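You operate a simulated robot arm through the tools that you are given. There is no shell and no other tool. Be economical: measure what you need, move in short steps, check, and stop when the job is done.

You are at the controls of a simulated robot arm. One attempt, no reset.

## Task
Put things in order on the top of the box table. At the end: the silver small strainer from the top of the box table is on the brown closed carton; the clear cup with the blue band stands where the silver small strainer stood; the purple polish can stands where the clear cup with the blue band stood; the small red brush stands where the purple polish can stood; whatever was shut is shut again. Leave all else as you found it, and nothing knocked over.

Only the result counts: the job must be done as asked and must still hold three seconds after the hand-in. Knocking over, shifting, dropping, spilling or breaking anything else fails it.

## Robot
A 6-joint arm with a two-finger parallel gripper, fixed in place. Base frame: the origin is at the foot of the arm, x ahead of it, y to its left, z up; the work surface is at about z = 0. Readings come in m, degrees, newtons and seconds.
With the tool pointing down near the work surface it reaches from about 0.16 to 0.42 m from the base axis. Its first joint turns from -66.0 to 66.0 degrees. Payload 1.57 kg.
The tool frame sits at the grasp point between the pads (the TCP): z along the fingers, y along the line on which they close. The tips reach 0.03 m beyond it. Largest opening 0.08 m; finger width 0.017, thickness 0.012; the body of the gripper, 0.04 by 0.082 m, starts 0.08 m behind the TCP.
Orientation is that of the tool frame in the base frame, as a unit quaternion [w, x, y, z]. With the fingers straight down and closing along the base's y, the tool's x points along the base's -x, its y along +y and its z along -z.

## Interface
- The arm moves only by the tool drive_tool. Its argument "series" is a list of rows, each a list of 7 numbers: the turn, a rotation vector about the base's x, y, z in units of 6 degrees (1.0 is 6 degrees), then the shift along the base's x, y, z in units of 50 mm (1.0 is 50 mm), then the gripper command, from -1 (shut) to 1 (fully open), values between in proportion. In form: [[wx, wy, wz, x, y, z, fingers], ...]. A call has 1 to 20 rows; each row shifts and turns the commanded pose from where the row before left it. A call with a number of a shift or a turn outside -1 to 1 is refused whole. A row lasts 0.2 s, in which the tool goes at most 0.05 m and 8.6 degrees; a call with a longer step from one row to the next is refused whole, and so is a gripper value outside its range. Where a pose cannot be reached the arm comes as near as it can. A force on the tool above 40 N (or 10 N above the force at the start of the call, whichever is more), or a blocked arm, ends the call early, and 0.2 s more pass. Each finger travels about 0.153 m/s and halts on what it meets, pressing with about 26 N; the grip force reading is that of the motor and also rises with nothing between the fingers. The clock runs only during rows and for 0.2 s after the last one: add rows that do not move to give the fingers time. The reply holds the time, the measured pose of the TCP, the force on the tool along the base axes, the opening and the grip force, in the units named above and with some noise, with the torque about the TCP (base axes, N m) and any sound that the robot's microphone picked up.
- Cameras (640 x 400 px; columns grow to the right, rows downward): "scene" is fixed at [0.0634, -0.3529, 0.4036]; the picture's right is [0.74, -0.68, 0.00], its down [-0.44, -0.48, -0.75] and it looks along [0.51, 0.56, -0.66] (base axes); focal length 214 px, centre (320, 200). "wrist" rides on the gripper at [0.072, -0.007, -0.122] in the tool frame; the picture's right is [0.09, 1.00, 0.00], its down [-0.84, 0.08, -0.54] and it looks along [-0.54, 0.05, 0.84] (tool axes); focal length 238 px, centre (320, 200). There is no depth. A picture from a camera that has moved, and an enlarged one, comes with that camera's place and axes in the base frame and with its lens. The place of the scene camera against the robot may be out by one fixed shift of up to 0.025 m in any direction.
- snapshot(camera): a new picture of that camera. The clock stands still meanwhile.
- inspect(camera, box): a new picture of the part [left, top, right, bottom] of that camera's present view, enlarged. The clock stands still meanwhile.
- close_job(): hands the job in; it is judged then, once.

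Work in short steps. Places have to be worked out from the pictures, the camera data and where the tool is seen: move nearer, look again, correct. Check each grasp and each placing, and mend what went wrong. You have 120 turns and 64 pictures in all, those below and enlarged ones among them. Open the gripper and draw the arm clear of the work before you hand the job in, unless the task says otherwise; then end with one line.

The tools are called after ">>>" as a command line: name --pt "numbers of a row" for each row, then --argument value for the rest, lists and objects as JSON in quotes. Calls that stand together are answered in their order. drive_tool: Moves the arm, as the interface text tells. Its arguments: {"type":"object","properties":{"series":{"type":"array","items":{"type":"array","items":{"type":"number"}}}},"required":["series"]} The other tools are called the same way: snapshot (camera) takes a picture; inspect (camera, box) takes an enlarged picture of a part of a camera's view; close_job () hands the job in.

At the start:

```text
time: 0.0
position: [0.2288, -0.0056, 0.2928]
tcp_rot: [0.001, 0.001, 1.0, 0.001]
contact_force: [0.1, 0.2, 0.2]
moment: [-0.02, -0.01, -0.02]
grip_width: 0.08
grasp_force: 0.1
```

scene: 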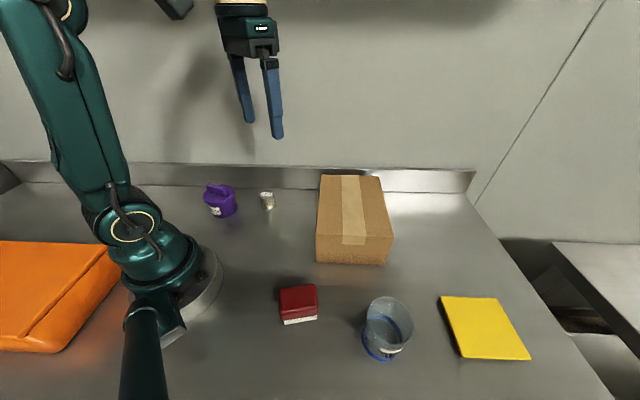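
wrist: 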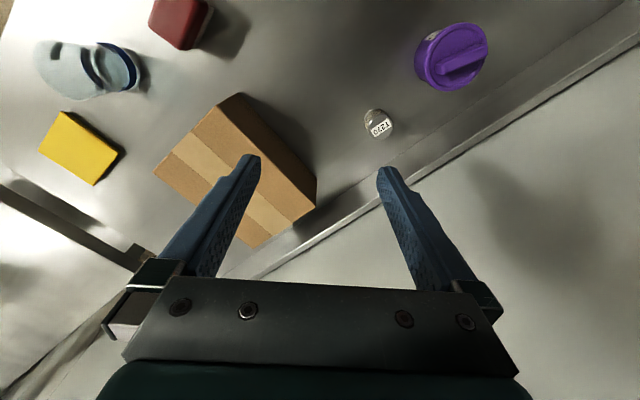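

I'll look closer at the scene and wrist views first, to identify the objects and place them.

>>> inspect --camera "scene" --box '[180, 160, 300, 235]'

>>> inspect --camera "scene" --box '[260, 260, 452, 380]'

>>> inspect --camera "wrist" --box '[0, 0, 320, 200]'

>>> inspect --camera "wrist" --box '[320, 0, 544, 140]'

```text
5.33 times, centred on (240, 198) of scene
camera zoom: at [0.0634, -0.3529, 0.4036], right [0.74, -0.68, 0.0], down [-0.44, -0.48, -0.75], along [0.51, 0.56, -0.66], focal length 1144 px, centre (747, 213)
```

zoom: 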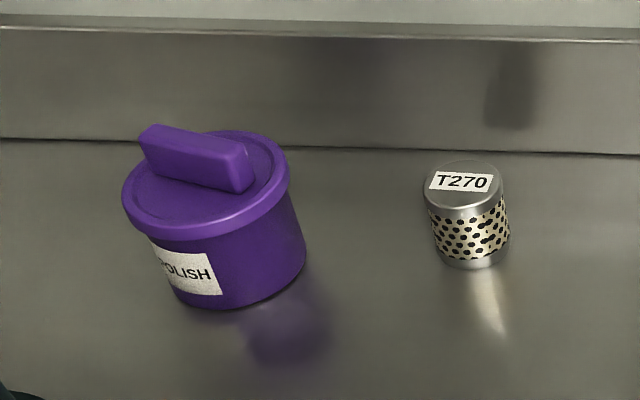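

```text
3.33 times, centred on (356, 320) of scene
camera zoom: at [0.0634, -0.3529, 0.4036], right [0.74, -0.68, 0.0], down [-0.44, -0.48, -0.75], along [0.51, 0.56, -0.66], focal length 715 px, centre (200, -200)
```

zoom: 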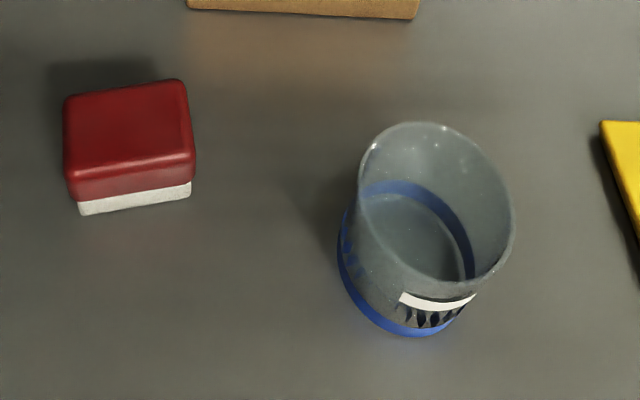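

```text
2.00 times, centred on (160, 100) of wrist
camera zoom: at [0.1569, -0.0128, 0.4128], right [-0.09, 1.0, 0.0], down [0.84, 0.08, 0.54], along [0.54, 0.05, -0.84], focal length 477 px, centre (640, 400)
```

zoom: 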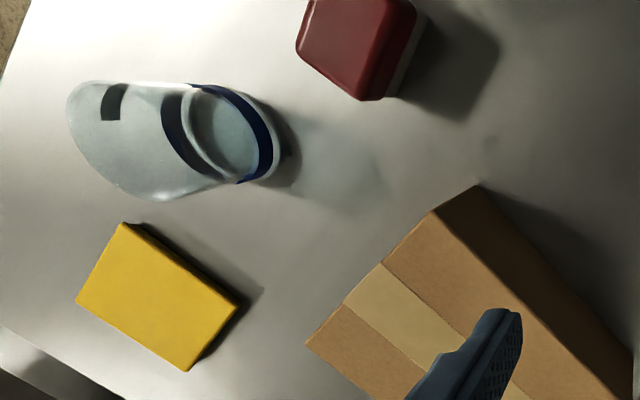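

```text
2.86 times, centred on (432, 70) of wrist
camera zoom: at [0.1569, -0.0128, 0.4128], right [-0.09, 1.0, 0.0], down [0.84, 0.08, 0.54], along [0.54, 0.05, -0.84], focal length 681 px, centre (0, 571)
```

zoom: 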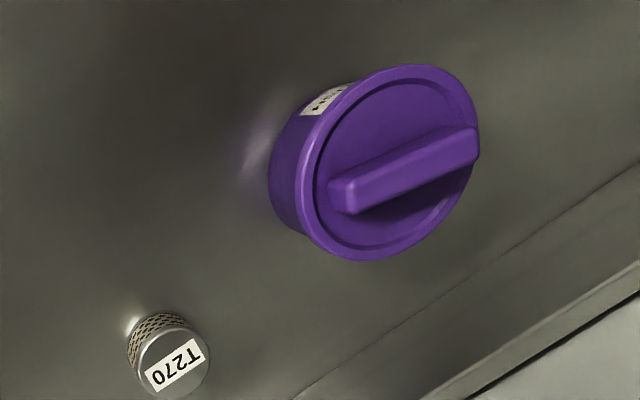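

The wrist view puts the strainer at about (0.253, 0.091) and the can at about (0.153, 0.166). The cup is at about (0.21, -0.32), the brush at about (0.15, -0.19), and the carton top is near z 0.085. I'll go above the strainer and look again.

>>> drive_tool --pt "0 0 0 0.1 0.39 -0.6 1" --pt "0 0 0 0.1 0.39 -0.6 1" --pt "0 0 0 0.1 0.39 -0.6 1" --pt "0 0 0 0.1 0.39 -0.6 1" --pt "0 0 0 0.1 0.39 -0.6 1" --pt "0 0 0 0 0 0 1"

>>> snapshot --camera "wrist"

>>> snapshot --camera "scene"

```text
time: 1.4
position: [0.2549, 0.0913, 0.1422]
tcp_rot: [0.001, 0.001, 1.0, 0.001]
contact_force: [0.2, 0.0, 0.6]
moment: [0.02, -0.03, 0.02]
grip_width: 0.0801
grasp_force: 0.0
```

```text
57 pictures are left
camera wrist: at [0.1821, 0.0833, 0.2634], right [-0.09, 1.0, 0.0], down [0.84, 0.08, 0.54], along [0.54, 0.05, -0.84], focal length 238 px, centre (320, 200)
```

wrist: 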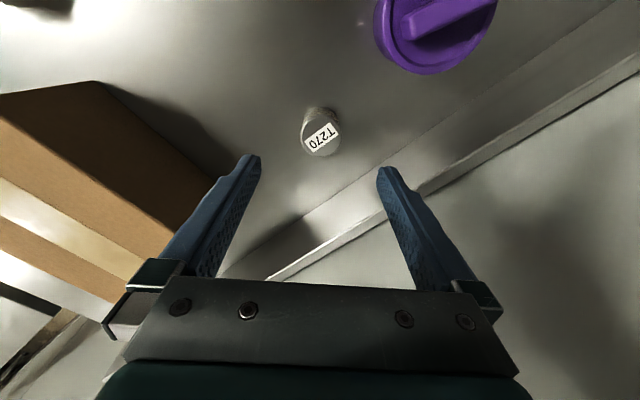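

```text
56 pictures are left
```

scene: 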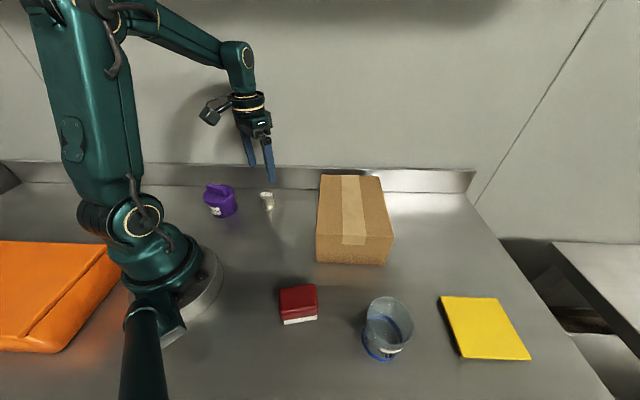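

The two wrist views agree: the strainer is at (0.2536, 0.0905) with its top at about z 0.046. I'll descend to z 0.038 and close.

>>> drive_tool --pt "0 0 0 -0.02 -0.01 -0.7 1" --pt "0 0 0 0 0 -0.7 1" --pt "0 0 0 0 0 -0.4 1" --pt "0 0 0 0 0 -0.28 1" --pt "0 0 0 0 0 0 1" --pt "0 0 0 0 0 0 -0.2" --pt "0 0 0 0 0 0 -0.6" --pt "0 0 0 0 0 0 -0.6" --pt "0 0 0 0 0 0 -0.6"

>>> snapshot --camera "wrist"

```text
time: 3.4
position: [0.2522, 0.0921, 0.0381]
tcp_rot: [0.001, 0.001, 1.0, 0.001]
contact_force: [0.2, -0.4, -0.6]
moment: [0.03, -0.02, -0.01]
grip_width: 0.0379
grasp_force: 26.4
```

```text
55 pictures are left
camera wrist: at [0.1808, 0.0842, 0.1588], right [-0.09, 1.0, 0.0], down [0.84, 0.08, 0.54], along [0.54, 0.05, -0.84], focal length 238 px, centre (320, 200)
```

wrist: 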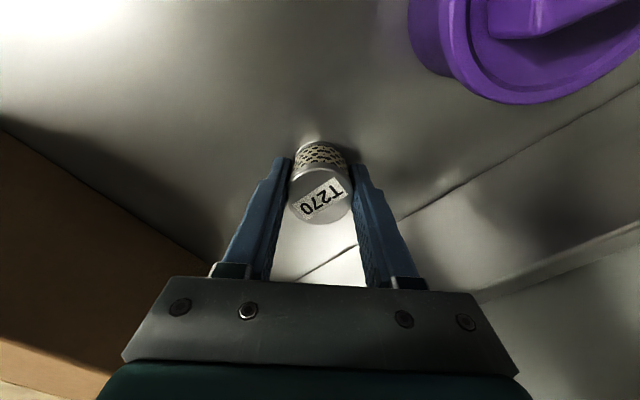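

The strainer is gripped at 0.038 m wide, and its original spot was (0.2525, 0.091). I'll lift it and carry it over the carton.

>>> drive_tool --pt "0 0 0 0 0 0.4 -1" --pt "0 0 0 0 0 0.8 -1" --pt "0 0 0 0 0 0.9 -1" --pt "0 0 0 0 0 0.9 -1" --pt "0 0 0 0.2 -0.6 0 -1" --pt "0 0 0 0.22 -0.8 0 -1" --pt "0 0 0 0.22 -0.8 0 -1" --pt "0 0 0 0.22 -0.8 0 -1" --pt "0 0 0 0.22 -0.8 0 -1" --pt "0 0 0 0.22 -0.7 0 -1" --pt "0 0 0 0.06 -0.34 0 -1" --pt "0 0 0 0 0 0 -1"

>>> snapshot --camera "wrist"

>>> snapshot --camera "scene"

```text
time: 6.0
position: [0.3214, -0.1496, 0.1888]
tcp_rot: [0.0, 0.0, 1.0, 0.001]
contact_force: [-0.2, -0.2, -0.7]
moment: [-0.02, 0.0, 0.0]
grip_width: 0.0382
grasp_force: 26.1
```

```text
54 pictures are left
camera wrist: at [0.2494, -0.1574, 0.3099], right [-0.09, 1.0, 0.0], down [0.84, 0.08, 0.54], along [0.54, 0.05, -0.84], focal length 238 px, centre (320, 200)
```

wrist: 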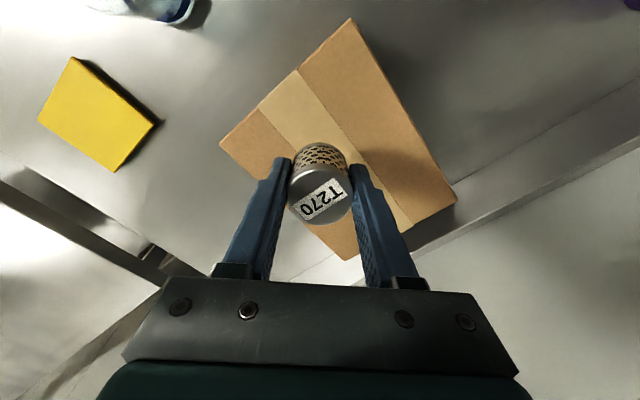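

```text
53 pictures are left
```

scene: 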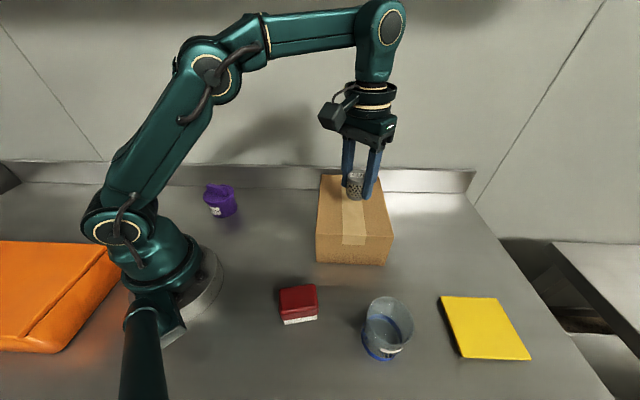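

The strainer hangs over the middle of the carton top, with about 0.055 m to the front edge. Contact should come near TCP z 0.123, so I'll lower to 0.128 first.

>>> drive_tool --pt "0 0 0 0 0 -0.6 -1" --pt "0 0 0 0 0 -0.4 -1" --pt "0 0 0 0 0 -0.22 -1" --pt "0 0 0 0 0 0 -1"

>>> inspect --camera "scene" --box '[300, 150, 412, 220]'

```text
time: 6.9
position: [0.3226, -0.1519, 0.1297]
tcp_rot: [0.006, 0.0, 1.0, -0.002]
contact_force: [-1.0, 0.7, 3.9]
moment: [0.17, 0.04, 0.01]
grip_width: 0.0382
grasp_force: 25.6
stopped in row 4: the force on the tool passed its limit at 46 N (the readings are from after the stop); the commanded pose is now the measured one
```

```text
5.71 times, centred on (356, 185) of scene
camera zoom: at [0.0633, -0.3529, 0.4036], right [0.74, -0.68, 0.0], down [-0.44, -0.48, -0.75], along [0.51, 0.56, -0.66], focal length 1226 px, centre (114, 286)
```

zoom: 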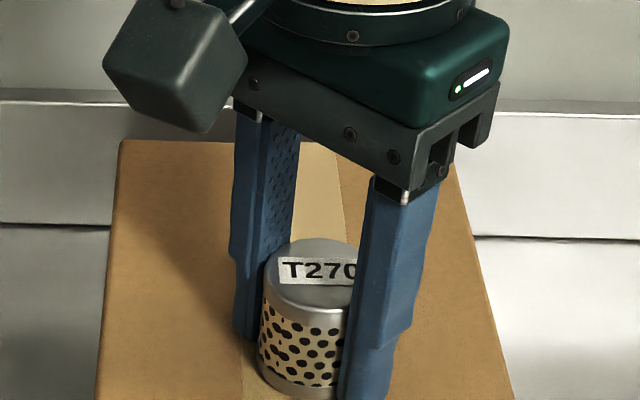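

Contact came at z 0.130, so the carton top is at about 0.091 and the strainer is resting on it. I'll release and rise.

>>> drive_tool --pt "0 0 0 0 0 0 -0.05" --pt "0 0 0 0 0 0 0.1" --pt "0 0 0 0 0 0 0.5" --pt "0 0 0 0 0 0 0.9" --pt "0 0 0 0 0 0 1" --pt "0 0 0 0 0 0.5 1" --pt "0 0 0 0 0 0.8 1" --pt "0 0 0 0 0 0.8 1" --pt "0 0 0 0 0 0 1"

>>> snapshot --camera "wrist"

>>> snapshot --camera "scene"

```text
time: 8.9
position: [0.3196, -0.153, 0.2241]
tcp_rot: [0.005, 0.0, 1.0, -0.002]
contact_force: [-0.4, 0.2, -0.7]
moment: [0.02, 0.02, -0.04]
grip_width: 0.08
grasp_force: 0.2
out of reach, approached as far as the arm can: row 8
```

```text
51 pictures are left
camera wrist: at [0.2463, -0.1589, 0.3457], right [-0.09, 1.0, 0.0], down [0.83, 0.08, 0.55], along [0.55, 0.05, -0.84], focal length 238 px, centre (320, 200)
```

wrist: 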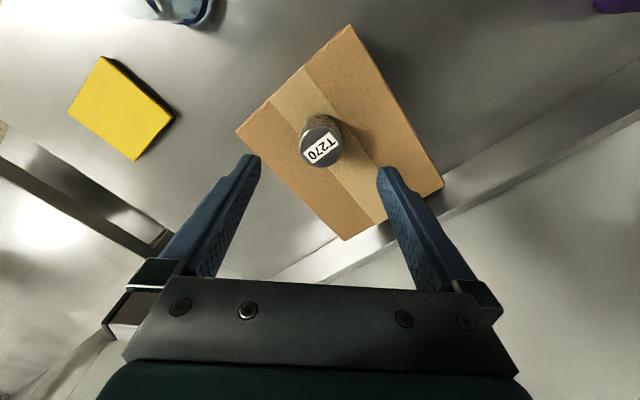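

```text
50 pictures are left
```

scene: 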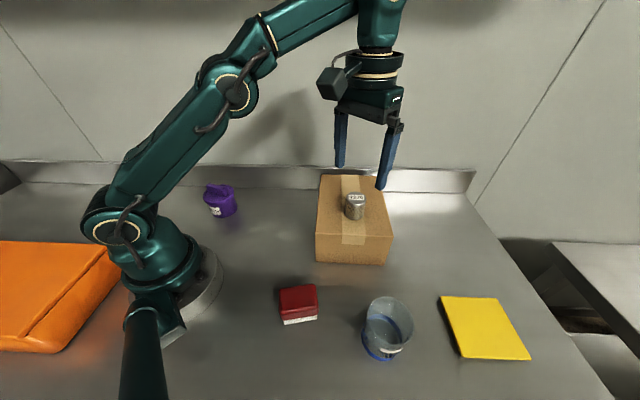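

The strainer stands upright on the carton. Next I'll move towards the cup near (0.21, -0.32), staying high, and look.

>>> drive_tool --pt "0 0 0 -0.4 -0.4 -0.2 1" --pt "0 0 0 -0.45 -0.55 -0.2 1" --pt "0 0 0 -0.45 -0.6 -0.2 1" --pt "0 0 0 -0.45 -0.6 -0.2 1" --pt "0 0 0 -0.45 -0.6 -0.2 1" --pt "0 0 0 0 -0.5 -0.2 1" --pt "0 0 0 0 0 0 1"

>>> snapshot --camera "wrist"

```text
time: 10.5
position: [0.2098, -0.3159, 0.1614]
tcp_rot: [0.007, 0.0, 1.0, -0.001]
contact_force: [0.3, 0.3, 0.4]
moment: [-0.03, -0.02, -0.02]
grip_width: 0.0802
grasp_force: 0.0
```

```text
49 pictures are left
camera wrist: at [0.1364, -0.3228, 0.2831], right [-0.09, 1.0, -0.01], down [0.83, 0.08, 0.55], along [0.55, 0.05, -0.83], focal length 238 px, centre (320, 200)
```

wrist: 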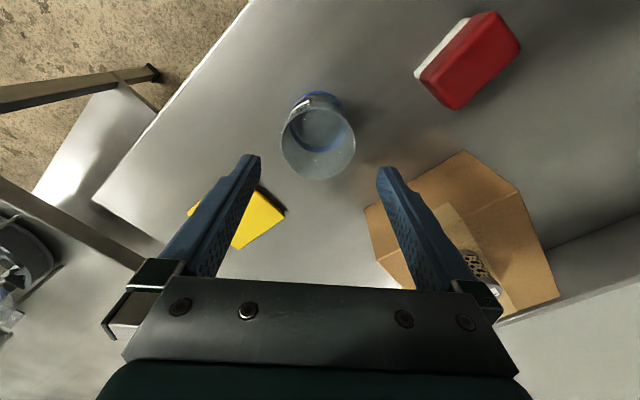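

>>> inspect --camera "wrist" --box '[240, 70, 400, 200]'

```text
3.08 times, centred on (320, 135) of wrist
camera zoom: at [0.1364, -0.3228, 0.2831], right [-0.09, 1.0, -0.01], down [0.83, 0.08, 0.55], along [0.55, 0.05, -0.83], focal length 733 px, centre (320, 400)
```

zoom: 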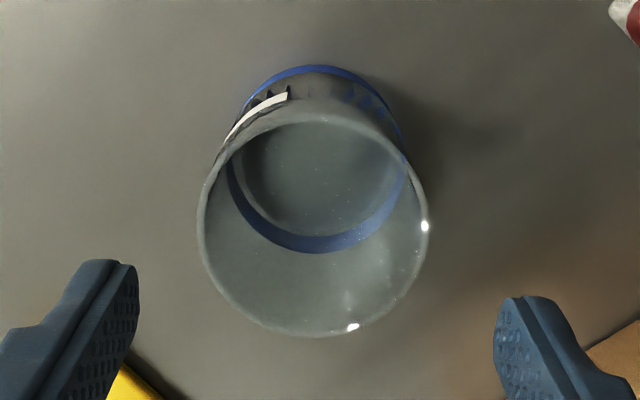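

The cup rim is at about (0.210, -0.318), 0.065 wide, with its top at z 0.087. I'll shift slightly in y, descend to z 0.045 and close.

>>> drive_tool --pt "0 0 0 0 -0.05 -0.3 1" --pt "0 0 0 0 0 -0.5 1" --pt "0 0 0 0 0 -0.5 1" --pt "0 0 0 0 0 -0.5 1" --pt "0 0 0 0 0 -0.53 1" --pt "0 0 0 0 0 0 1"

>>> snapshot --camera "wrist"

```text
time: 11.9
position: [0.2149, -0.3191, 0.0465]
tcp_rot: [0.005, 0.0, 1.0, -0.002]
contact_force: [-0.2, -1.5, 0.5]
moment: [0.0, -0.01, 0.02]
grip_width: 0.0797
grasp_force: 0.2
```

```text
47 pictures are left
camera wrist: at [0.1409, -0.3247, 0.167], right [-0.09, 1.0, 0.0], down [0.83, 0.08, 0.55], along [0.55, 0.05, -0.83], focal length 238 px, centre (320, 200)
```

wrist: 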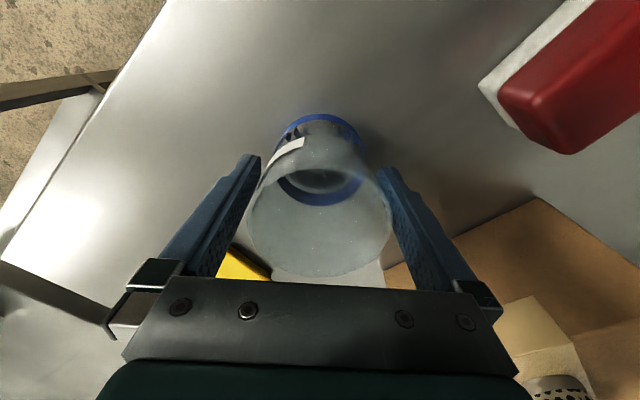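

The TCP is about 4 mm beyond the cup centre in x, so I'll correct that and then close.

>>> drive_tool --pt "0 0 0 -0.08 0 0 1" --pt "0 0 0 0 0 0 1" --pt "0 0 0 0 0 0 0.75" --pt "0 0 0 0 0 0 0.6" --pt "0 0 0 0 0 0 0.4" --pt "0 0 0 0 0 0 0.2" --pt "0 0 0 0 0 0 0"

>>> inspect --camera "wrist" --box '[200, 80, 440, 300]'

```text
time: 13.5
position: [0.2096, -0.3179, 0.0485]
tcp_rot: [0.005, 0.0, 1.0, -0.002]
contact_force: [-0.4, 0.2, -0.4]
moment: [0.01, 0.0, 0.0]
grip_width: 0.0649
grasp_force: 25.9
```

```text
1.82 times, centred on (320, 190) of wrist
camera zoom: at [0.1363, -0.3246, 0.1683], right [-0.09, 1.0, 0.0], down [0.83, 0.08, 0.55], along [0.55, 0.05, -0.83], focal length 433 px, centre (320, 218)
```

zoom: 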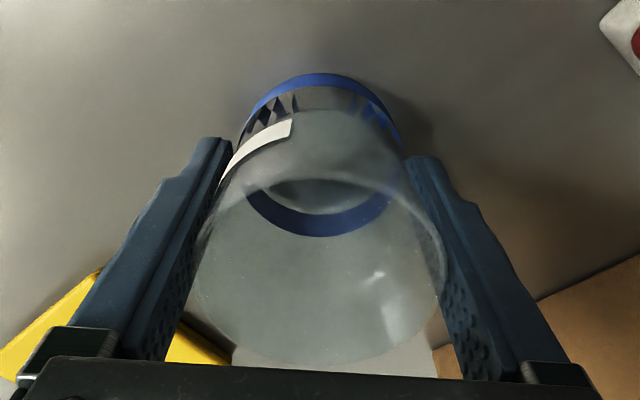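

The cup is gripped at 0.065 m, centred at about (0.210, -0.3185). I'll lift it straight up and check.

>>> drive_tool --pt "0 0 0 0 0 0.3 -0.2" --pt "0 0 0 0 0 0.5 -0.2" --pt "0 0 0 0 0 0.6 -0.2" --pt "0 0 0 0 0 0.6 -0.2" --pt "0 0 0 0 0 0.6 -0.2" --pt "0 0 0 0 0 0.4 -0.2" --pt "0 0 0 0 0 0 -0.2"

>>> snapshot --camera "scene"

```text
time: 15.1
position: [0.2052, -0.3125, 0.1953]
tcp_rot: [0.005, 0.0, 1.0, -0.002]
contact_force: [0.1, -0.1, -0.7]
moment: [-0.04, -0.02, 0.0]
grip_width: 0.0649
grasp_force: 26.5
out of reach, approached as far as the arm can: row 6
```

```text
45 pictures are left
```

scene: 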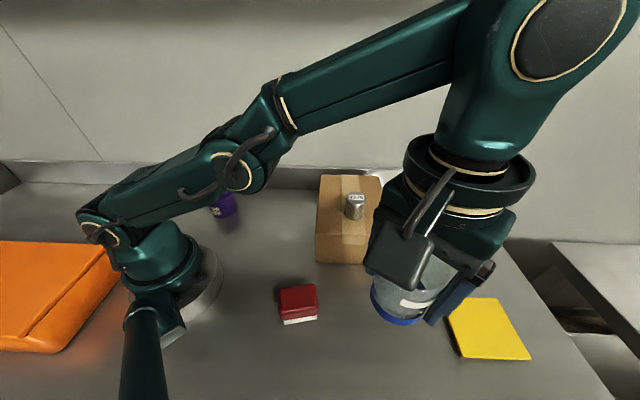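

The cup is held upright. I'll carry it at height to above the strainer's old spot.

>>> drive_tool --pt "0 0 0 0.03 0.5 0 -0.2" --pt "0 0 0 0.08 0.75 0 -0.2" --pt "0 0 0 0.08 0.75 0 -0.2" --pt "0 0 0 0.08 0.75 0 -0.2" --pt "0 0 0 0.08 0.75 0 -0.2" --pt "0 0 0 0.08 0.75 0 -0.2" --pt "0 0 0 0.08 0.75 0 -0.2" --pt "0 0 0 0.08 0.75 0 -0.2" --pt "0 0 0 0.08 0.75 0 -0.2" --pt "0 0 0 0.08 0.75 0 -0.2" --pt "0 0 0 0.08 0.6 0 -0.2" --pt "0 0 0 0 0.2 0 -0.2" --pt "0 0 0 0 0 0 -0.2"

>>> snapshot --camera "wrist"

>>> snapshot --camera "scene"

```text
time: 17.9
position: [0.2456, 0.0884, 0.1956]
tcp_rot: [0.005, 0.001, 1.0, -0.001]
contact_force: [0.2, -0.7, -0.2]
moment: [0.01, -0.04, -0.01]
grip_width: 0.0649
grasp_force: 26.0
```

```text
44 pictures are left
camera wrist: at [0.1727, 0.0816, 0.3168], right [-0.09, 1.0, 0.0], down [0.83, 0.08, 0.55], along [0.55, 0.05, -0.83], focal length 238 px, centre (320, 200)
```

wrist: 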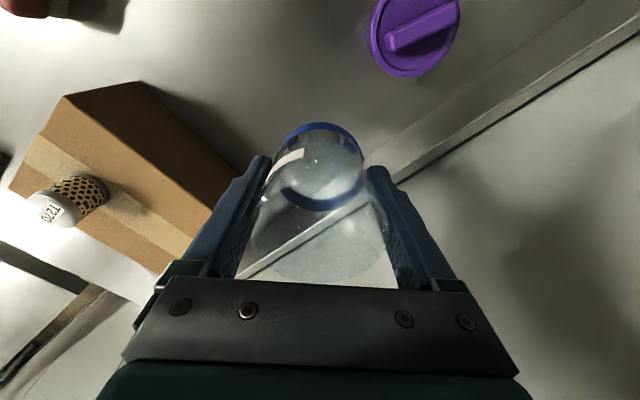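

```text
43 pictures are left
```

scene: 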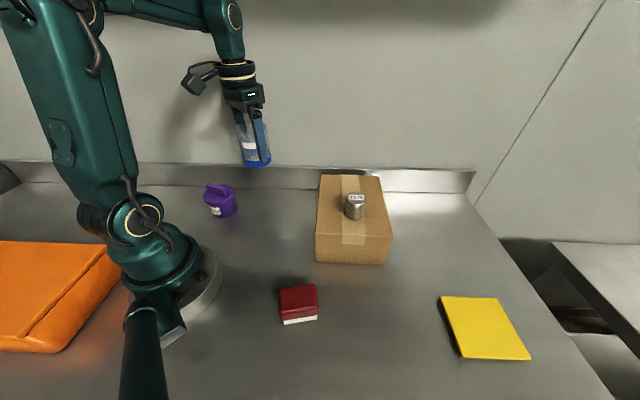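

The TCP is at (0.2456, 0.0884), so I'll correct to (0.2525, 0.091) and lower to just above the table.

>>> drive_tool --pt "0 0 0 0.14 0.05 -0.3 -0.2" --pt "0 0 0 0 0 -0.6 -0.2" --pt "0 0 0 0 0 -0.6 -0.2" --pt "0 0 0 0 0 -0.6 -0.2" --pt "0 0 0 0 0 -0.5 -0.2" --pt "0 0 0 0 0 -0.15 -0.2" --pt "0 0 0 0 0 0 -0.2"

```text
time: 19.5
position: [0.2544, 0.0939, 0.0581]
tcp_rot: [0.005, 0.0, 1.0, -0.002]
contact_force: [0.8, 0.0, 0.3]
moment: [-0.01, -0.01, -0.05]
grip_width: 0.0648
grasp_force: 26.0
```

I'm about 10 mm above the grasp height. I'll nudge y by -2 mm and lower gently.

>>> drive_tool --pt "0 0 0 -0.02 -0.04 -0.1 -0.2" --pt "0 0 0 0 0 -0.04 -0.2" --pt "0 0 0 0 0 -0.02 -0.2" --pt "0 0 0 0 0 0 -0.2"

>>> snapshot --camera "wrist"

```text
time: 20.5
position: [0.2536, 0.0905, 0.0502]
tcp_rot: [0.006, 0.0, 1.0, -0.001]
contact_force: [-0.5, 0.3, -0.2]
moment: [0.01, -0.02, 0.01]
grip_width: 0.0651
grasp_force: 26.5
```

```text
42 pictures are left
camera wrist: at [0.1799, 0.0836, 0.1709], right [-0.09, 1.0, -0.01], down [0.83, 0.08, 0.55], along [0.55, 0.05, -0.83], focal length 238 px, centre (320, 200)
```

wrist: 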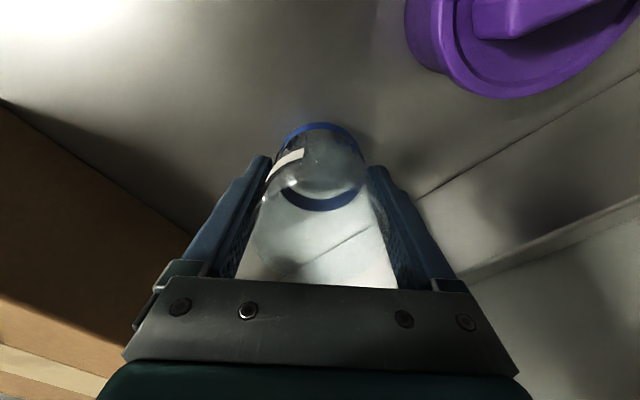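

No contact force yet, so I'll keep lowering in 1 mm steps.

>>> drive_tool --pt "0 0 0 0 0 -0.02 -0.2" --pt "0 0 0 0 0 -0.02 -0.2" --pt "0 0 0 0 0 0 -0.2"

```text
time: 21.3
position: [0.2542, 0.0913, 0.0488]
tcp_rot: [0.006, 0.0, 1.0, -0.002]
contact_force: [-0.3, 0.4, -0.8]
moment: [-0.01, 0.02, -0.02]
grip_width: 0.0651
grasp_force: 25.7
```

>>> drive_tool --pt "0 0 0 -0.02 0 -0.02 -0.2" --pt "0 0 0 0 0 -0.02 -0.2" --pt "0 0 0 0 0 0 -0.2"

```text
time: 22.1
position: [0.2524, 0.091, 0.0461]
tcp_rot: [0.008, 0.0, 1.0, -0.001]
contact_force: [4.4, -2.2, 23.9]
moment: [0.04, -0.07, -0.01]
grip_width: 0.0651
grasp_force: 26.4
```

Contact shows 24 N. I'll ease off slightly, release, and rise straight up.

>>> drive_tool --pt "0 0 0 0 0 0.015 -0.2" --pt "0 0 0 0 0 0 0.63" --pt "0 0 0 0 0 0 0.8" --pt "0 0 0 0 0 0 1" --pt "0 0 0 0 0 0 1" --pt "0 0 0 0 0 0.3 1" --pt "0 0 0 0 0 0.5 1" --pt "0 0 0 0 0 0.7 1" --pt "0 0 0 0 0 0.8 1" --pt "0 0 0 0 0 0.6 1" --pt "0 0 0 0 0 0 1"

>>> snapshot --camera "wrist"

>>> snapshot --camera "scene"

```text
time: 24.5
position: [0.2515, 0.0897, 0.1927]
tcp_rot: [0.005, 0.001, 1.0, -0.002]
contact_force: [-0.4, 0.5, 0.0]
moment: [-0.01, -0.03, -0.01]
grip_width: 0.08
grasp_force: 0.1
```

```text
41 pictures are left
camera wrist: at [0.1775, 0.0824, 0.3129], right [-0.09, 1.0, -0.01], down [0.83, 0.08, 0.55], along [0.55, 0.05, -0.83], focal length 238 px, centre (320, 200)
```

wrist: 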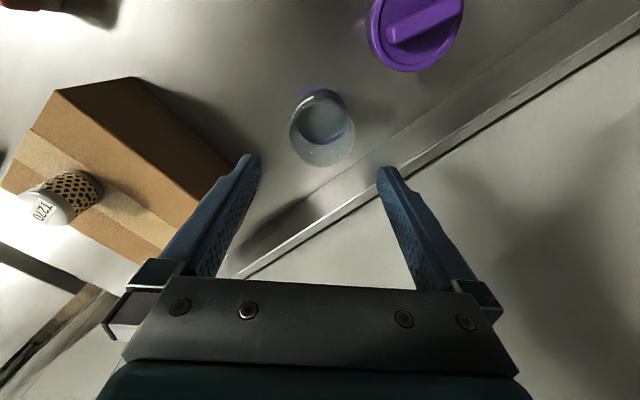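

```text
40 pictures are left
```

scene: 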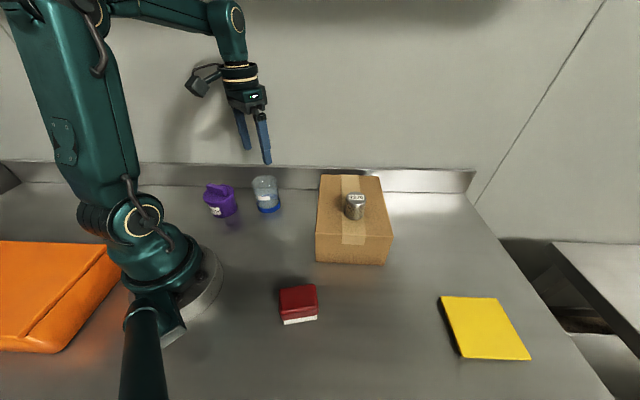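

The cup is standing in place. Next I'll move above the purple can near (0.153, 0.166).

>>> drive_tool --pt "0 0 0 -0.49 0.38 0 1" --pt "0 0 0 -0.49 0.38 0 1" --pt "0 0 0 -0.49 0.38 0 1" --pt "0 0 0 -0.49 0.38 0 1" --pt "0 0 0 0 0 -0.5 1" --pt "0 0 0 0 0 0 1"

>>> snapshot --camera "wrist"

>>> inspect --camera "wrist" --box '[240, 70, 400, 200]'

```text
time: 25.9
position: [0.1526, 0.1671, 0.1657]
tcp_rot: [0.005, 0.0, 1.0, -0.001]
contact_force: [-0.6, 0.2, 0.3]
moment: [-0.02, -0.02, -0.01]
grip_width: 0.0801
grasp_force: 0.1
```

```text
39 pictures are left
camera wrist: at [0.0798, 0.1604, 0.2871], right [-0.09, 1.0, 0.0], down [0.83, 0.08, 0.55], along [0.55, 0.05, -0.83], focal length 238 px, centre (320, 200)
```

wrist: 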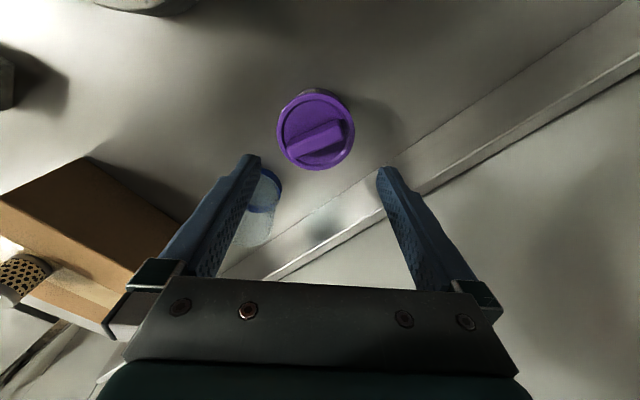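

```text
3.08 times, centred on (320, 135) of wrist
camera zoom: at [0.0798, 0.1604, 0.2871], right [-0.09, 1.0, 0.0], down [0.83, 0.08, 0.55], along [0.55, 0.05, -0.83], focal length 733 px, centre (320, 400)
```

zoom: 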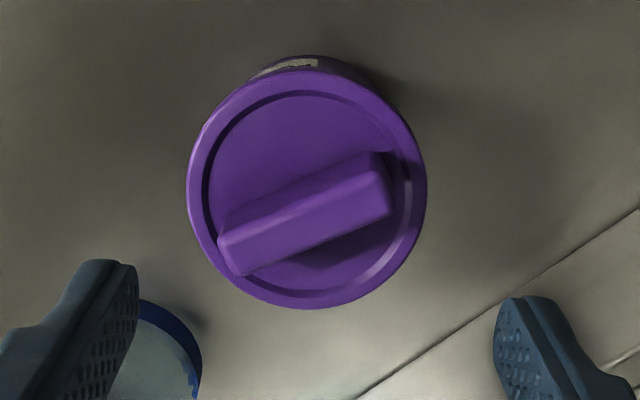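

The lid is about 0.074 wide with its top at z 0.063, centred at about (0.151, 0.1628), so there are only 3 mm of clearance per side. I'll shift and descend to just above the lid, then check.

>>> drive_tool --pt "0 0 0 -0.03 -0.087 -0.3 1" --pt "0 0 0 0 0 -0.5 1" --pt "0 0 0 0 0 -0.45 1" --pt "0 0 0 0 0 0 1"

>>> snapshot --camera "wrist"

```text
time: 26.9
position: [0.1535, 0.163, 0.1022]
tcp_rot: [0.005, 0.001, 1.0, -0.002]
contact_force: [0.0, 0.0, 1.0]
moment: [-0.04, 0.02, 0.0]
grip_width: 0.08
grasp_force: 0.0
```

```text
37 pictures are left
camera wrist: at [0.0801, 0.1565, 0.2234], right [-0.09, 1.0, -0.01], down [0.83, 0.08, 0.55], along [0.55, 0.05, -0.83], focal length 238 px, centre (320, 200)
```

wrist: 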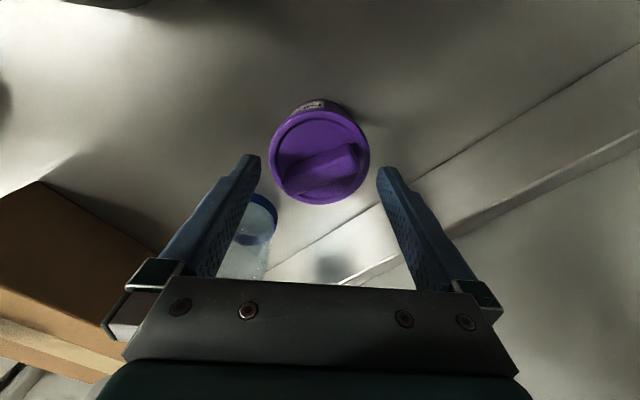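

>>> inspect --camera "wrist" --box '[240, 90, 400, 220]'

```text
3.08 times, centred on (320, 155) of wrist
camera zoom: at [0.0801, 0.1565, 0.2234], right [-0.09, 1.0, -0.01], down [0.83, 0.08, 0.55], along [0.55, 0.05, -0.83], focal length 733 px, centre (320, 338)
```

zoom: 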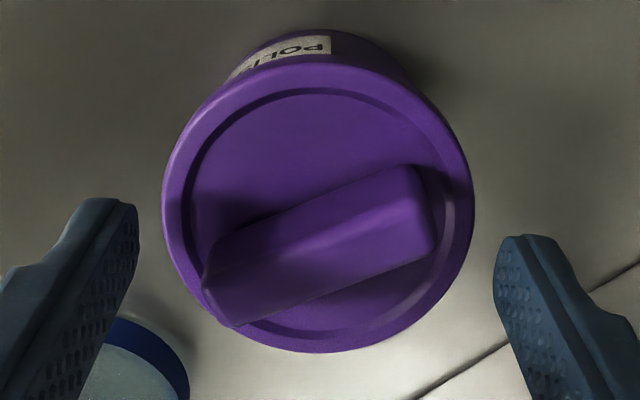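

The lid is centred between the fingers, and in x it matches the TCP at 0.1535. I'll descend slowly to z 0.045.

>>> drive_tool --pt "0 0 0 0 0 -0.3 1" --pt "0 0 0 0 0 -0.3 1" --pt "0 0 0 0 0 -0.3 1" --pt "0 0 0 0 0 -0.24 1" --pt "0 0 0 0 0 0 1"

>>> inspect --camera "wrist" --box '[200, 80, 440, 300]'

```text
time: 28.1
position: [0.1521, 0.1639, 0.0466]
tcp_rot: [0.006, 0.0, 1.0, -0.001]
contact_force: [0.4, -1.2, -0.1]
moment: [0.02, 0.01, 0.01]
grip_width: 0.0802
grasp_force: 0.1
```

```text
1.82 times, centred on (320, 190) of wrist
camera zoom: at [0.0784, 0.1573, 0.1674], right [-0.09, 1.0, -0.01], down [0.83, 0.08, 0.55], along [0.55, 0.05, -0.83], focal length 433 px, centre (320, 218)
```

zoom: 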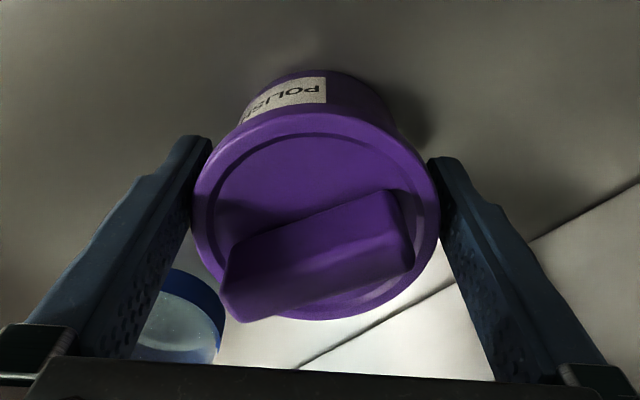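

The fingers straddle the lid without touching, so I'll close.

>>> drive_tool --pt "0 0 0 0 0 0 0.9" --pt "0 0 0 0 0 0 0.8" --pt "0 0 0 0 0 0 0.6" --pt "0 0 0 0 0 0 0.4" --pt "0 0 0 0 0 0 0.2"

>>> inspect --camera "wrist" --box '[200, 80, 440, 300]'

```text
time: 29.3
position: [0.1529, 0.1635, 0.0473]
tcp_rot: [0.005, -0.001, 1.0, -0.002]
contact_force: [0.2, 0.3, -2.4]
moment: [0.01, 0.02, -0.04]
grip_width: 0.0763
grasp_force: 26.6
```

```text
1.82 times, centred on (320, 190) of wrist
camera zoom: at [0.0785, 0.1573, 0.1676], right [-0.09, 1.0, 0.0], down [0.83, 0.08, 0.55], along [0.55, 0.05, -0.83], focal length 433 px, centre (320, 218)
```

zoom: 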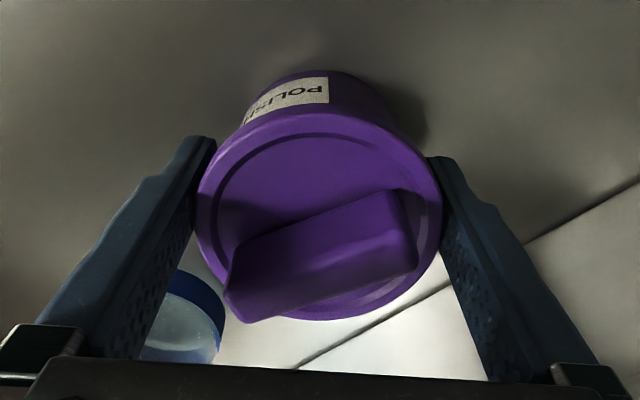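

The grip is 0.0763 on the lid rim; the can's original spot was about (0.1528, 0.163). I'll lift 15 mm and check that the body comes along with the lid.

>>> drive_tool --pt "0 0 0 0 0 0.1 -0.2" --pt "0 0 0 0 0 0.2 -0.2" --pt "0 0 0 0 0 0 -0.2"

>>> inspect --camera "scene" --box '[170, 150, 298, 230]'

>>> inspect --camera "wrist" --box '[200, 80, 440, 300]'

```text
time: 30.1
position: [0.1515, 0.1625, 0.0632]
tcp_rot: [0.005, 0.0, 1.0, -0.002]
contact_force: [0.4, -0.4, -2.3]
moment: [0.01, -0.01, -0.02]
grip_width: 0.0766
grasp_force: 26.2
```

```text
5.00 times, centred on (234, 190) of scene
camera zoom: at [0.0634, -0.3529, 0.4036], right [0.74, -0.68, 0.0], down [-0.44, -0.48, -0.75], along [0.51, 0.56, -0.66], focal length 1072 px, centre (750, 250)
```

zoom: 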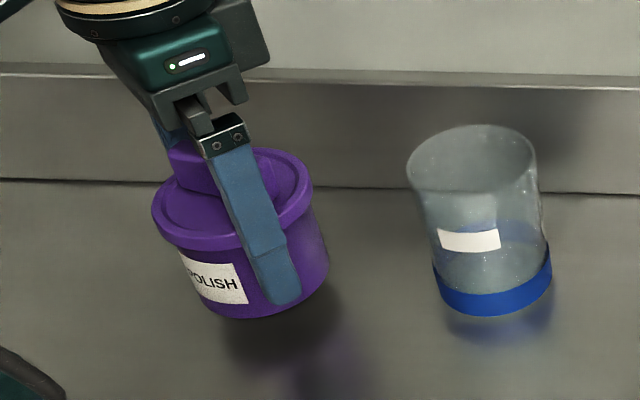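

```text
1.82 times, centred on (320, 190) of wrist
camera zoom: at [0.0782, 0.1559, 0.1841], right [-0.09, 1.0, 0.0], down [0.83, 0.08, 0.55], along [0.55, 0.05, -0.83], focal length 433 px, centre (320, 218)
```

zoom: 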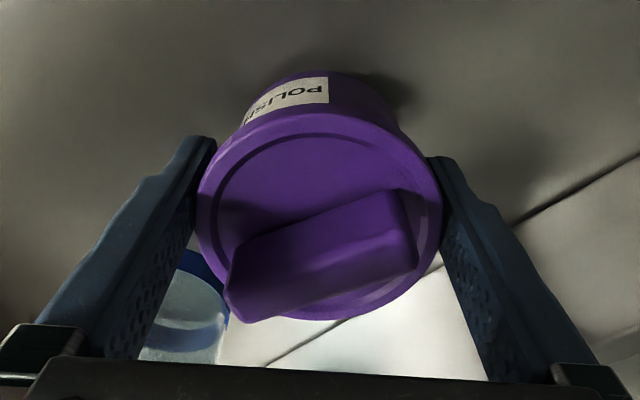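

The whole can lifts with its lid on. I'll raise it and carry it via x≈0.24 towards the cup's old spot.

>>> drive_tool --pt "0 0 0 0 0 0.6 -0.2" --pt "0 0 0 0 0 0.7 -0.2" --pt "0 0 0 0 0 0.7 -0.2" --pt "0 0 0 0 0 0.6 -0.2" --pt "0 0 0 0.35 -0.65 0 -0.2" --pt "0 0 0 0.35 -0.65 0 -0.2" --pt "0 0 0 0.35 -0.65 0 -0.2" --pt "0 0 0 0.35 -0.65 0 -0.2" --pt "0 0 0 0.35 -0.65 0 -0.2" --pt "0 0 0 0 -0.8 0 -0.2" --pt "0 0 0 -0.05 -0.8 0 -0.2" --pt "0 0 0 -0.05 -0.8 0 -0.2" --pt "0 0 0 -0.05 -0.8 0 -0.2" --pt "0 0 0 -0.05 -0.8 -0.1 -0.2" --pt "0 0 0 -0.1 -0.8 -0.2 -0.2" --pt "0 0 0 -0.1 -0.8 -0.2 -0.2" --pt "0 0 0 -0.15 -0.7 -0.2 -0.2" --pt "0 0 0 0 0 0 -0.2"

>>> snapshot --camera "scene"

```text
time: 33.9
position: [0.2117, -0.3156, 0.1571]
tcp_rot: [0.005, 0.0, 1.0, -0.002]
contact_force: [0.8, 0.5, -2.4]
moment: [-0.03, -0.03, -0.02]
grip_width: 0.0762
grasp_force: 25.8
```

```text
31 pictures are left
```

scene: 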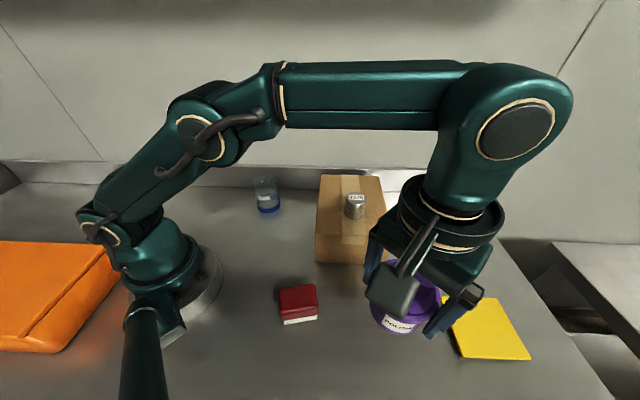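

The TCP is at (0.2117, -0.3156), so I'll shift about -3 mm in y and lower to z≈0.055.

>>> drive_tool --pt "0 0 0 -0.02 -0.06 -0.4 -0.2" --pt "0 0 0 0 0 -0.5 -0.2" --pt "0 0 0 0 0 -0.5 -0.2" --pt "0 0 0 0 0 -0.4 -0.2" --pt "0 0 0 0 0 -0.2 -0.2" --pt "0 0 0 0 0 0 -0.2"

```text
time: 35.3
position: [0.213, -0.3199, 0.0564]
tcp_rot: [0.005, 0.0, 1.0, -0.001]
contact_force: [-0.3, -1.2, -2.6]
moment: [0.0, 0.04, -0.03]
grip_width: 0.0766
grasp_force: 25.6
```

>>> drive_tool --pt "0 0 0 -0.04 0.02 -0.07 -0.2" --pt "0 0 0 0 0 -0.05 -0.2" --pt "0 0 0 0 0 -0.02 -0.2" --pt "0 0 0 0 0 0 -0.2"

```text
time: 36.3
position: [0.2087, -0.3177, 0.0496]
tcp_rot: [0.005, -0.001, 1.0, -0.001]
contact_force: [-0.6, 0.4, -1.9]
moment: [0.01, 0.02, 0.01]
grip_width: 0.0763
grasp_force: 26.0
```

No contact yet, so I'll continue in 1 mm steps.

>>> drive_tool --pt "0 0 0 0 0 -0.02 -0.2" --pt "0 0 0 0 0 -0.02 -0.2" --pt "0 0 0 0 0 0 -0.2"

```text
time: 37.1
position: [0.2087, -0.3172, 0.0481]
tcp_rot: [0.006, 0.0, 1.0, -0.001]
contact_force: [-0.8, -0.2, -1.7]
moment: [-0.01, 0.01, -0.01]
grip_width: 0.0764
grasp_force: 25.8
```

>>> drive_tool --pt "0 0 0 0.02 -0.02 -0.02 -0.2" --pt "0 0 0 0 0 -0.015 -0.2" --pt "0 0 0 0 0 0 -0.2"

```text
time: 37.9
position: [0.2099, -0.3177, 0.0466]
tcp_rot: [0.006, 0.0, 1.0, -0.003]
contact_force: [-3.0, -2.0, 5.4]
moment: [0.11, -0.01, 0.02]
grip_width: 0.0761
grasp_force: 25.8
```

There's light contact, so the can is on the table. I'll open and rise straight up.

>>> drive_tool --pt "0 0 0 0 0 0 0.95" --pt "0 0 0 0 0 0 1" --pt "0 0 0 0 0 0 1" --pt "0 0 0 0 0 0.2 1" --pt "0 0 0 0 0 0.3 1" --pt "0 0 0 0 0 0.5 1" --pt "0 0 0 0 0 0.7 1" --pt "0 0 0 0 0 0.6 1" --pt "0 0 0 0 0 0 1"

>>> snapshot --camera "wrist"

```text
time: 39.9
position: [0.2096, -0.3183, 0.1598]
tcp_rot: [0.005, 0.0, 1.0, -0.002]
contact_force: [-0.6, 0.7, -0.3]
moment: [-0.01, 0.02, -0.01]
grip_width: 0.08
grasp_force: 0.1
```

```text
30 pictures are left
camera wrist: at [0.1358, -0.3257, 0.2811], right [-0.09, 1.0, 0.0], down [0.83, 0.08, 0.55], along [0.55, 0.05, -0.83], focal length 238 px, centre (320, 200)
```

wrist: 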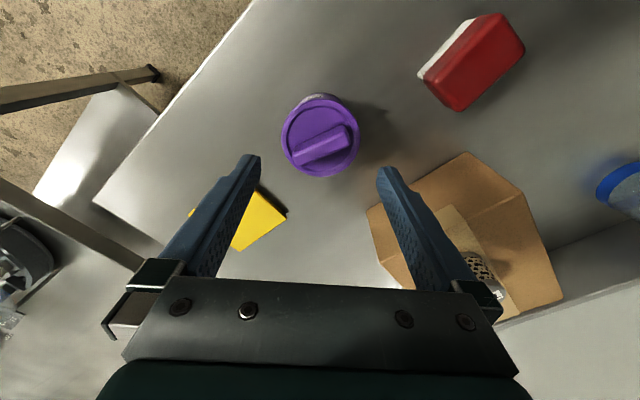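

The can stands in place. Next I'll move above the brush near (0.15, -0.19).

>>> drive_tool --pt "0 0 0 -0.3 0.64 0 1" --pt "0 0 0 -0.3 0.64 0 1" --pt "0 0 0 -0.3 0.64 0 1" --pt "0 0 0 -0.3 0.64 0 1" --pt "0 0 0 0 0 0 1"

>>> snapshot --camera "wrist"

>>> inspect --camera "wrist" --box '[220, 40, 420, 200]'

>>> inspect --camera "scene" --box '[250, 260, 362, 340]'

```text
time: 41.1
position: [0.1531, -0.1905, 0.1623]
tcp_rot: [0.006, 0.0, 1.0, -0.002]
contact_force: [0.0, 0.2, 0.3]
moment: [-0.04, 0.01, 0.02]
grip_width: 0.0801
grasp_force: 0.0
```

```text
29 pictures are left
camera wrist: at [0.0794, -0.1972, 0.2828], right [-0.09, 1.0, -0.01], down [0.83, 0.08, 0.55], along [0.55, 0.05, -0.83], focal length 238 px, centre (320, 200)
```

wrist: 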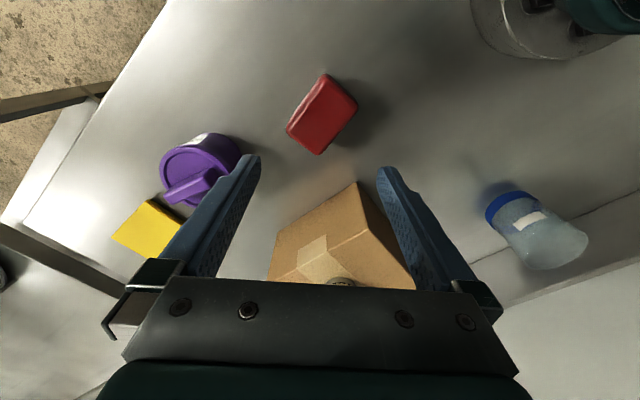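

```text
2.50 times, centred on (320, 120) of wrist
camera zoom: at [0.0794, -0.1972, 0.2828], right [-0.09, 1.0, -0.01], down [0.83, 0.08, 0.55], along [0.55, 0.05, -0.83], focal length 596 px, centre (320, 400)
```

zoom: 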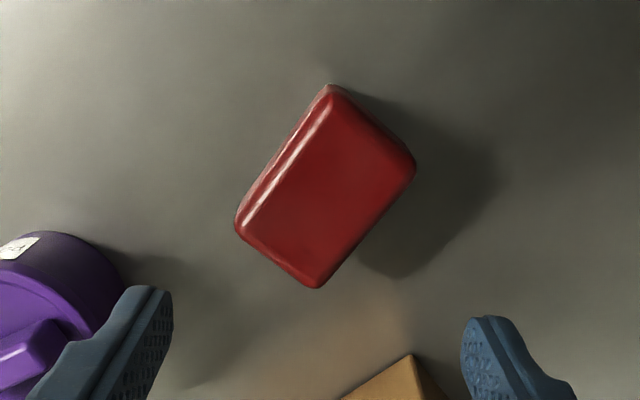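

```text
5.00 times, centred on (306, 300) of scene
camera zoom: at [0.0633, -0.3529, 0.4036], right [0.74, -0.68, 0.0], down [-0.44, -0.48, -0.75], along [0.51, 0.56, -0.66], focal length 1072 px, centre (390, -300)
```

zoom: 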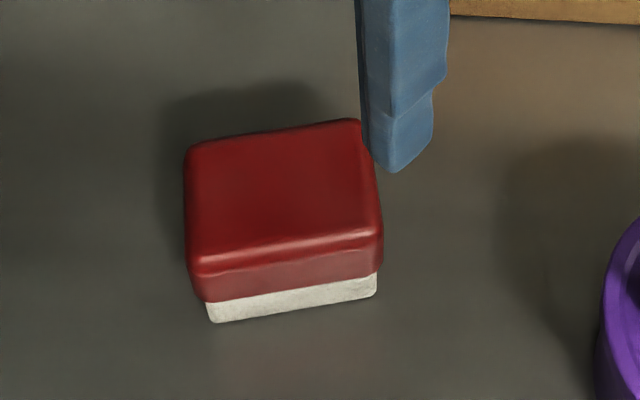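

The brush is about 0.063 × 0.043 with its top near z 0.045, centred at about (0.143, -0.190), and its short axis lies along (0.57, 0.82). I'll turn the tool about -35° around z, centre it, come lower and look.

>>> drive_tool --pt "0 0 -0.97 -0.04 0 -0.1 1" --pt "0 0 -0.97 -0.04 0 -0.15 1" --pt "0 0 -0.97 -0.04 0 -0.15 1" --pt "0 0 -0.97 -0.04 0 -0.15 1" --pt "0 0 -0.97 -0.04 0 -0.15 1" --pt "0 0 -0.97 0 0 -0.15 1" --pt "0 0 0 0 0 0 1"

>>> snapshot --camera "wrist"

>>> inspect --camera "wrist" --box '[220, 80, 420, 240]'

```text
time: 42.7
position: [0.1407, -0.1906, 0.119]
tcp_rot: [0.004, 0.302, 0.953, -0.003]
contact_force: [-0.1, -0.1, 0.4]
moment: [-0.02, -0.01, 0.01]
grip_width: 0.08
grasp_force: 0.1
```

```text
26 pictures are left
camera wrist: at [0.0773, -0.154, 0.2401], right [0.5, 0.87, 0.0], down [0.73, -0.41, 0.55], along [0.48, -0.28, -0.83], focal length 238 px, centre (320, 200)
```

wrist: 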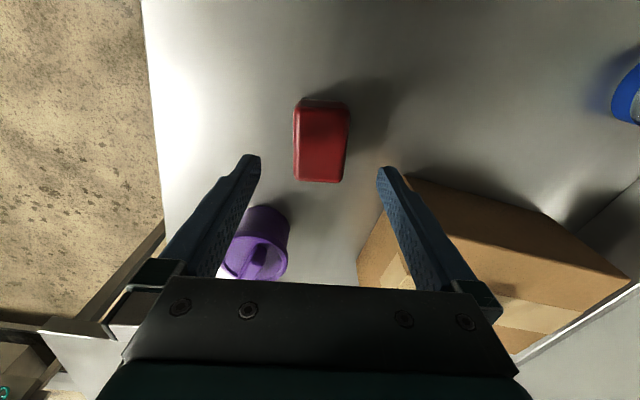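

```text
2.50 times, centred on (320, 160) of wrist
camera zoom: at [0.0773, -0.154, 0.2401], right [0.5, 0.87, 0.0], down [0.73, -0.41, 0.55], along [0.48, -0.28, -0.83], focal length 596 px, centre (320, 300)
```

zoom: 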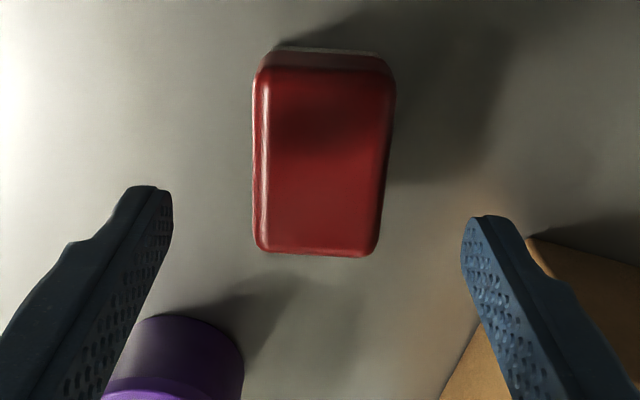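

The tool is over-rotated by about 3°, so I'll correct that and descend to z 0.036 over (0.142, -0.192).

>>> drive_tool --pt "0 0 0.5 0.02 -0.03 -0.3 1" --pt "0 0 0 0 0 -0.4 1" --pt "0 0 0 0 0 -0.4 1" --pt "0 0 0 0 0 -0.4 1" --pt "0 0 0 0 0 -0.15 1" --pt "0 0 0 0 0 0 1"

>>> snapshot --camera "wrist"

```text
time: 44.1
position: [0.1412, -0.1937, 0.0367]
tcp_rot: [0.005, 0.275, 0.962, -0.003]
contact_force: [-0.5, 0.4, 0.5]
moment: [-0.02, 0.01, 0.03]
grip_width: 0.08
grasp_force: 0.1
```

```text
24 pictures are left
camera wrist: at [0.0756, -0.1602, 0.1576], right [0.45, 0.89, 0.0], down [0.75, -0.37, 0.55], along [0.49, -0.25, -0.83], focal length 238 px, centre (320, 200)
```

wrist: 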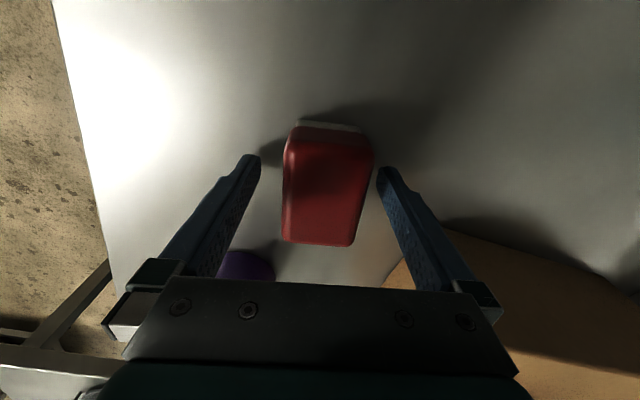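

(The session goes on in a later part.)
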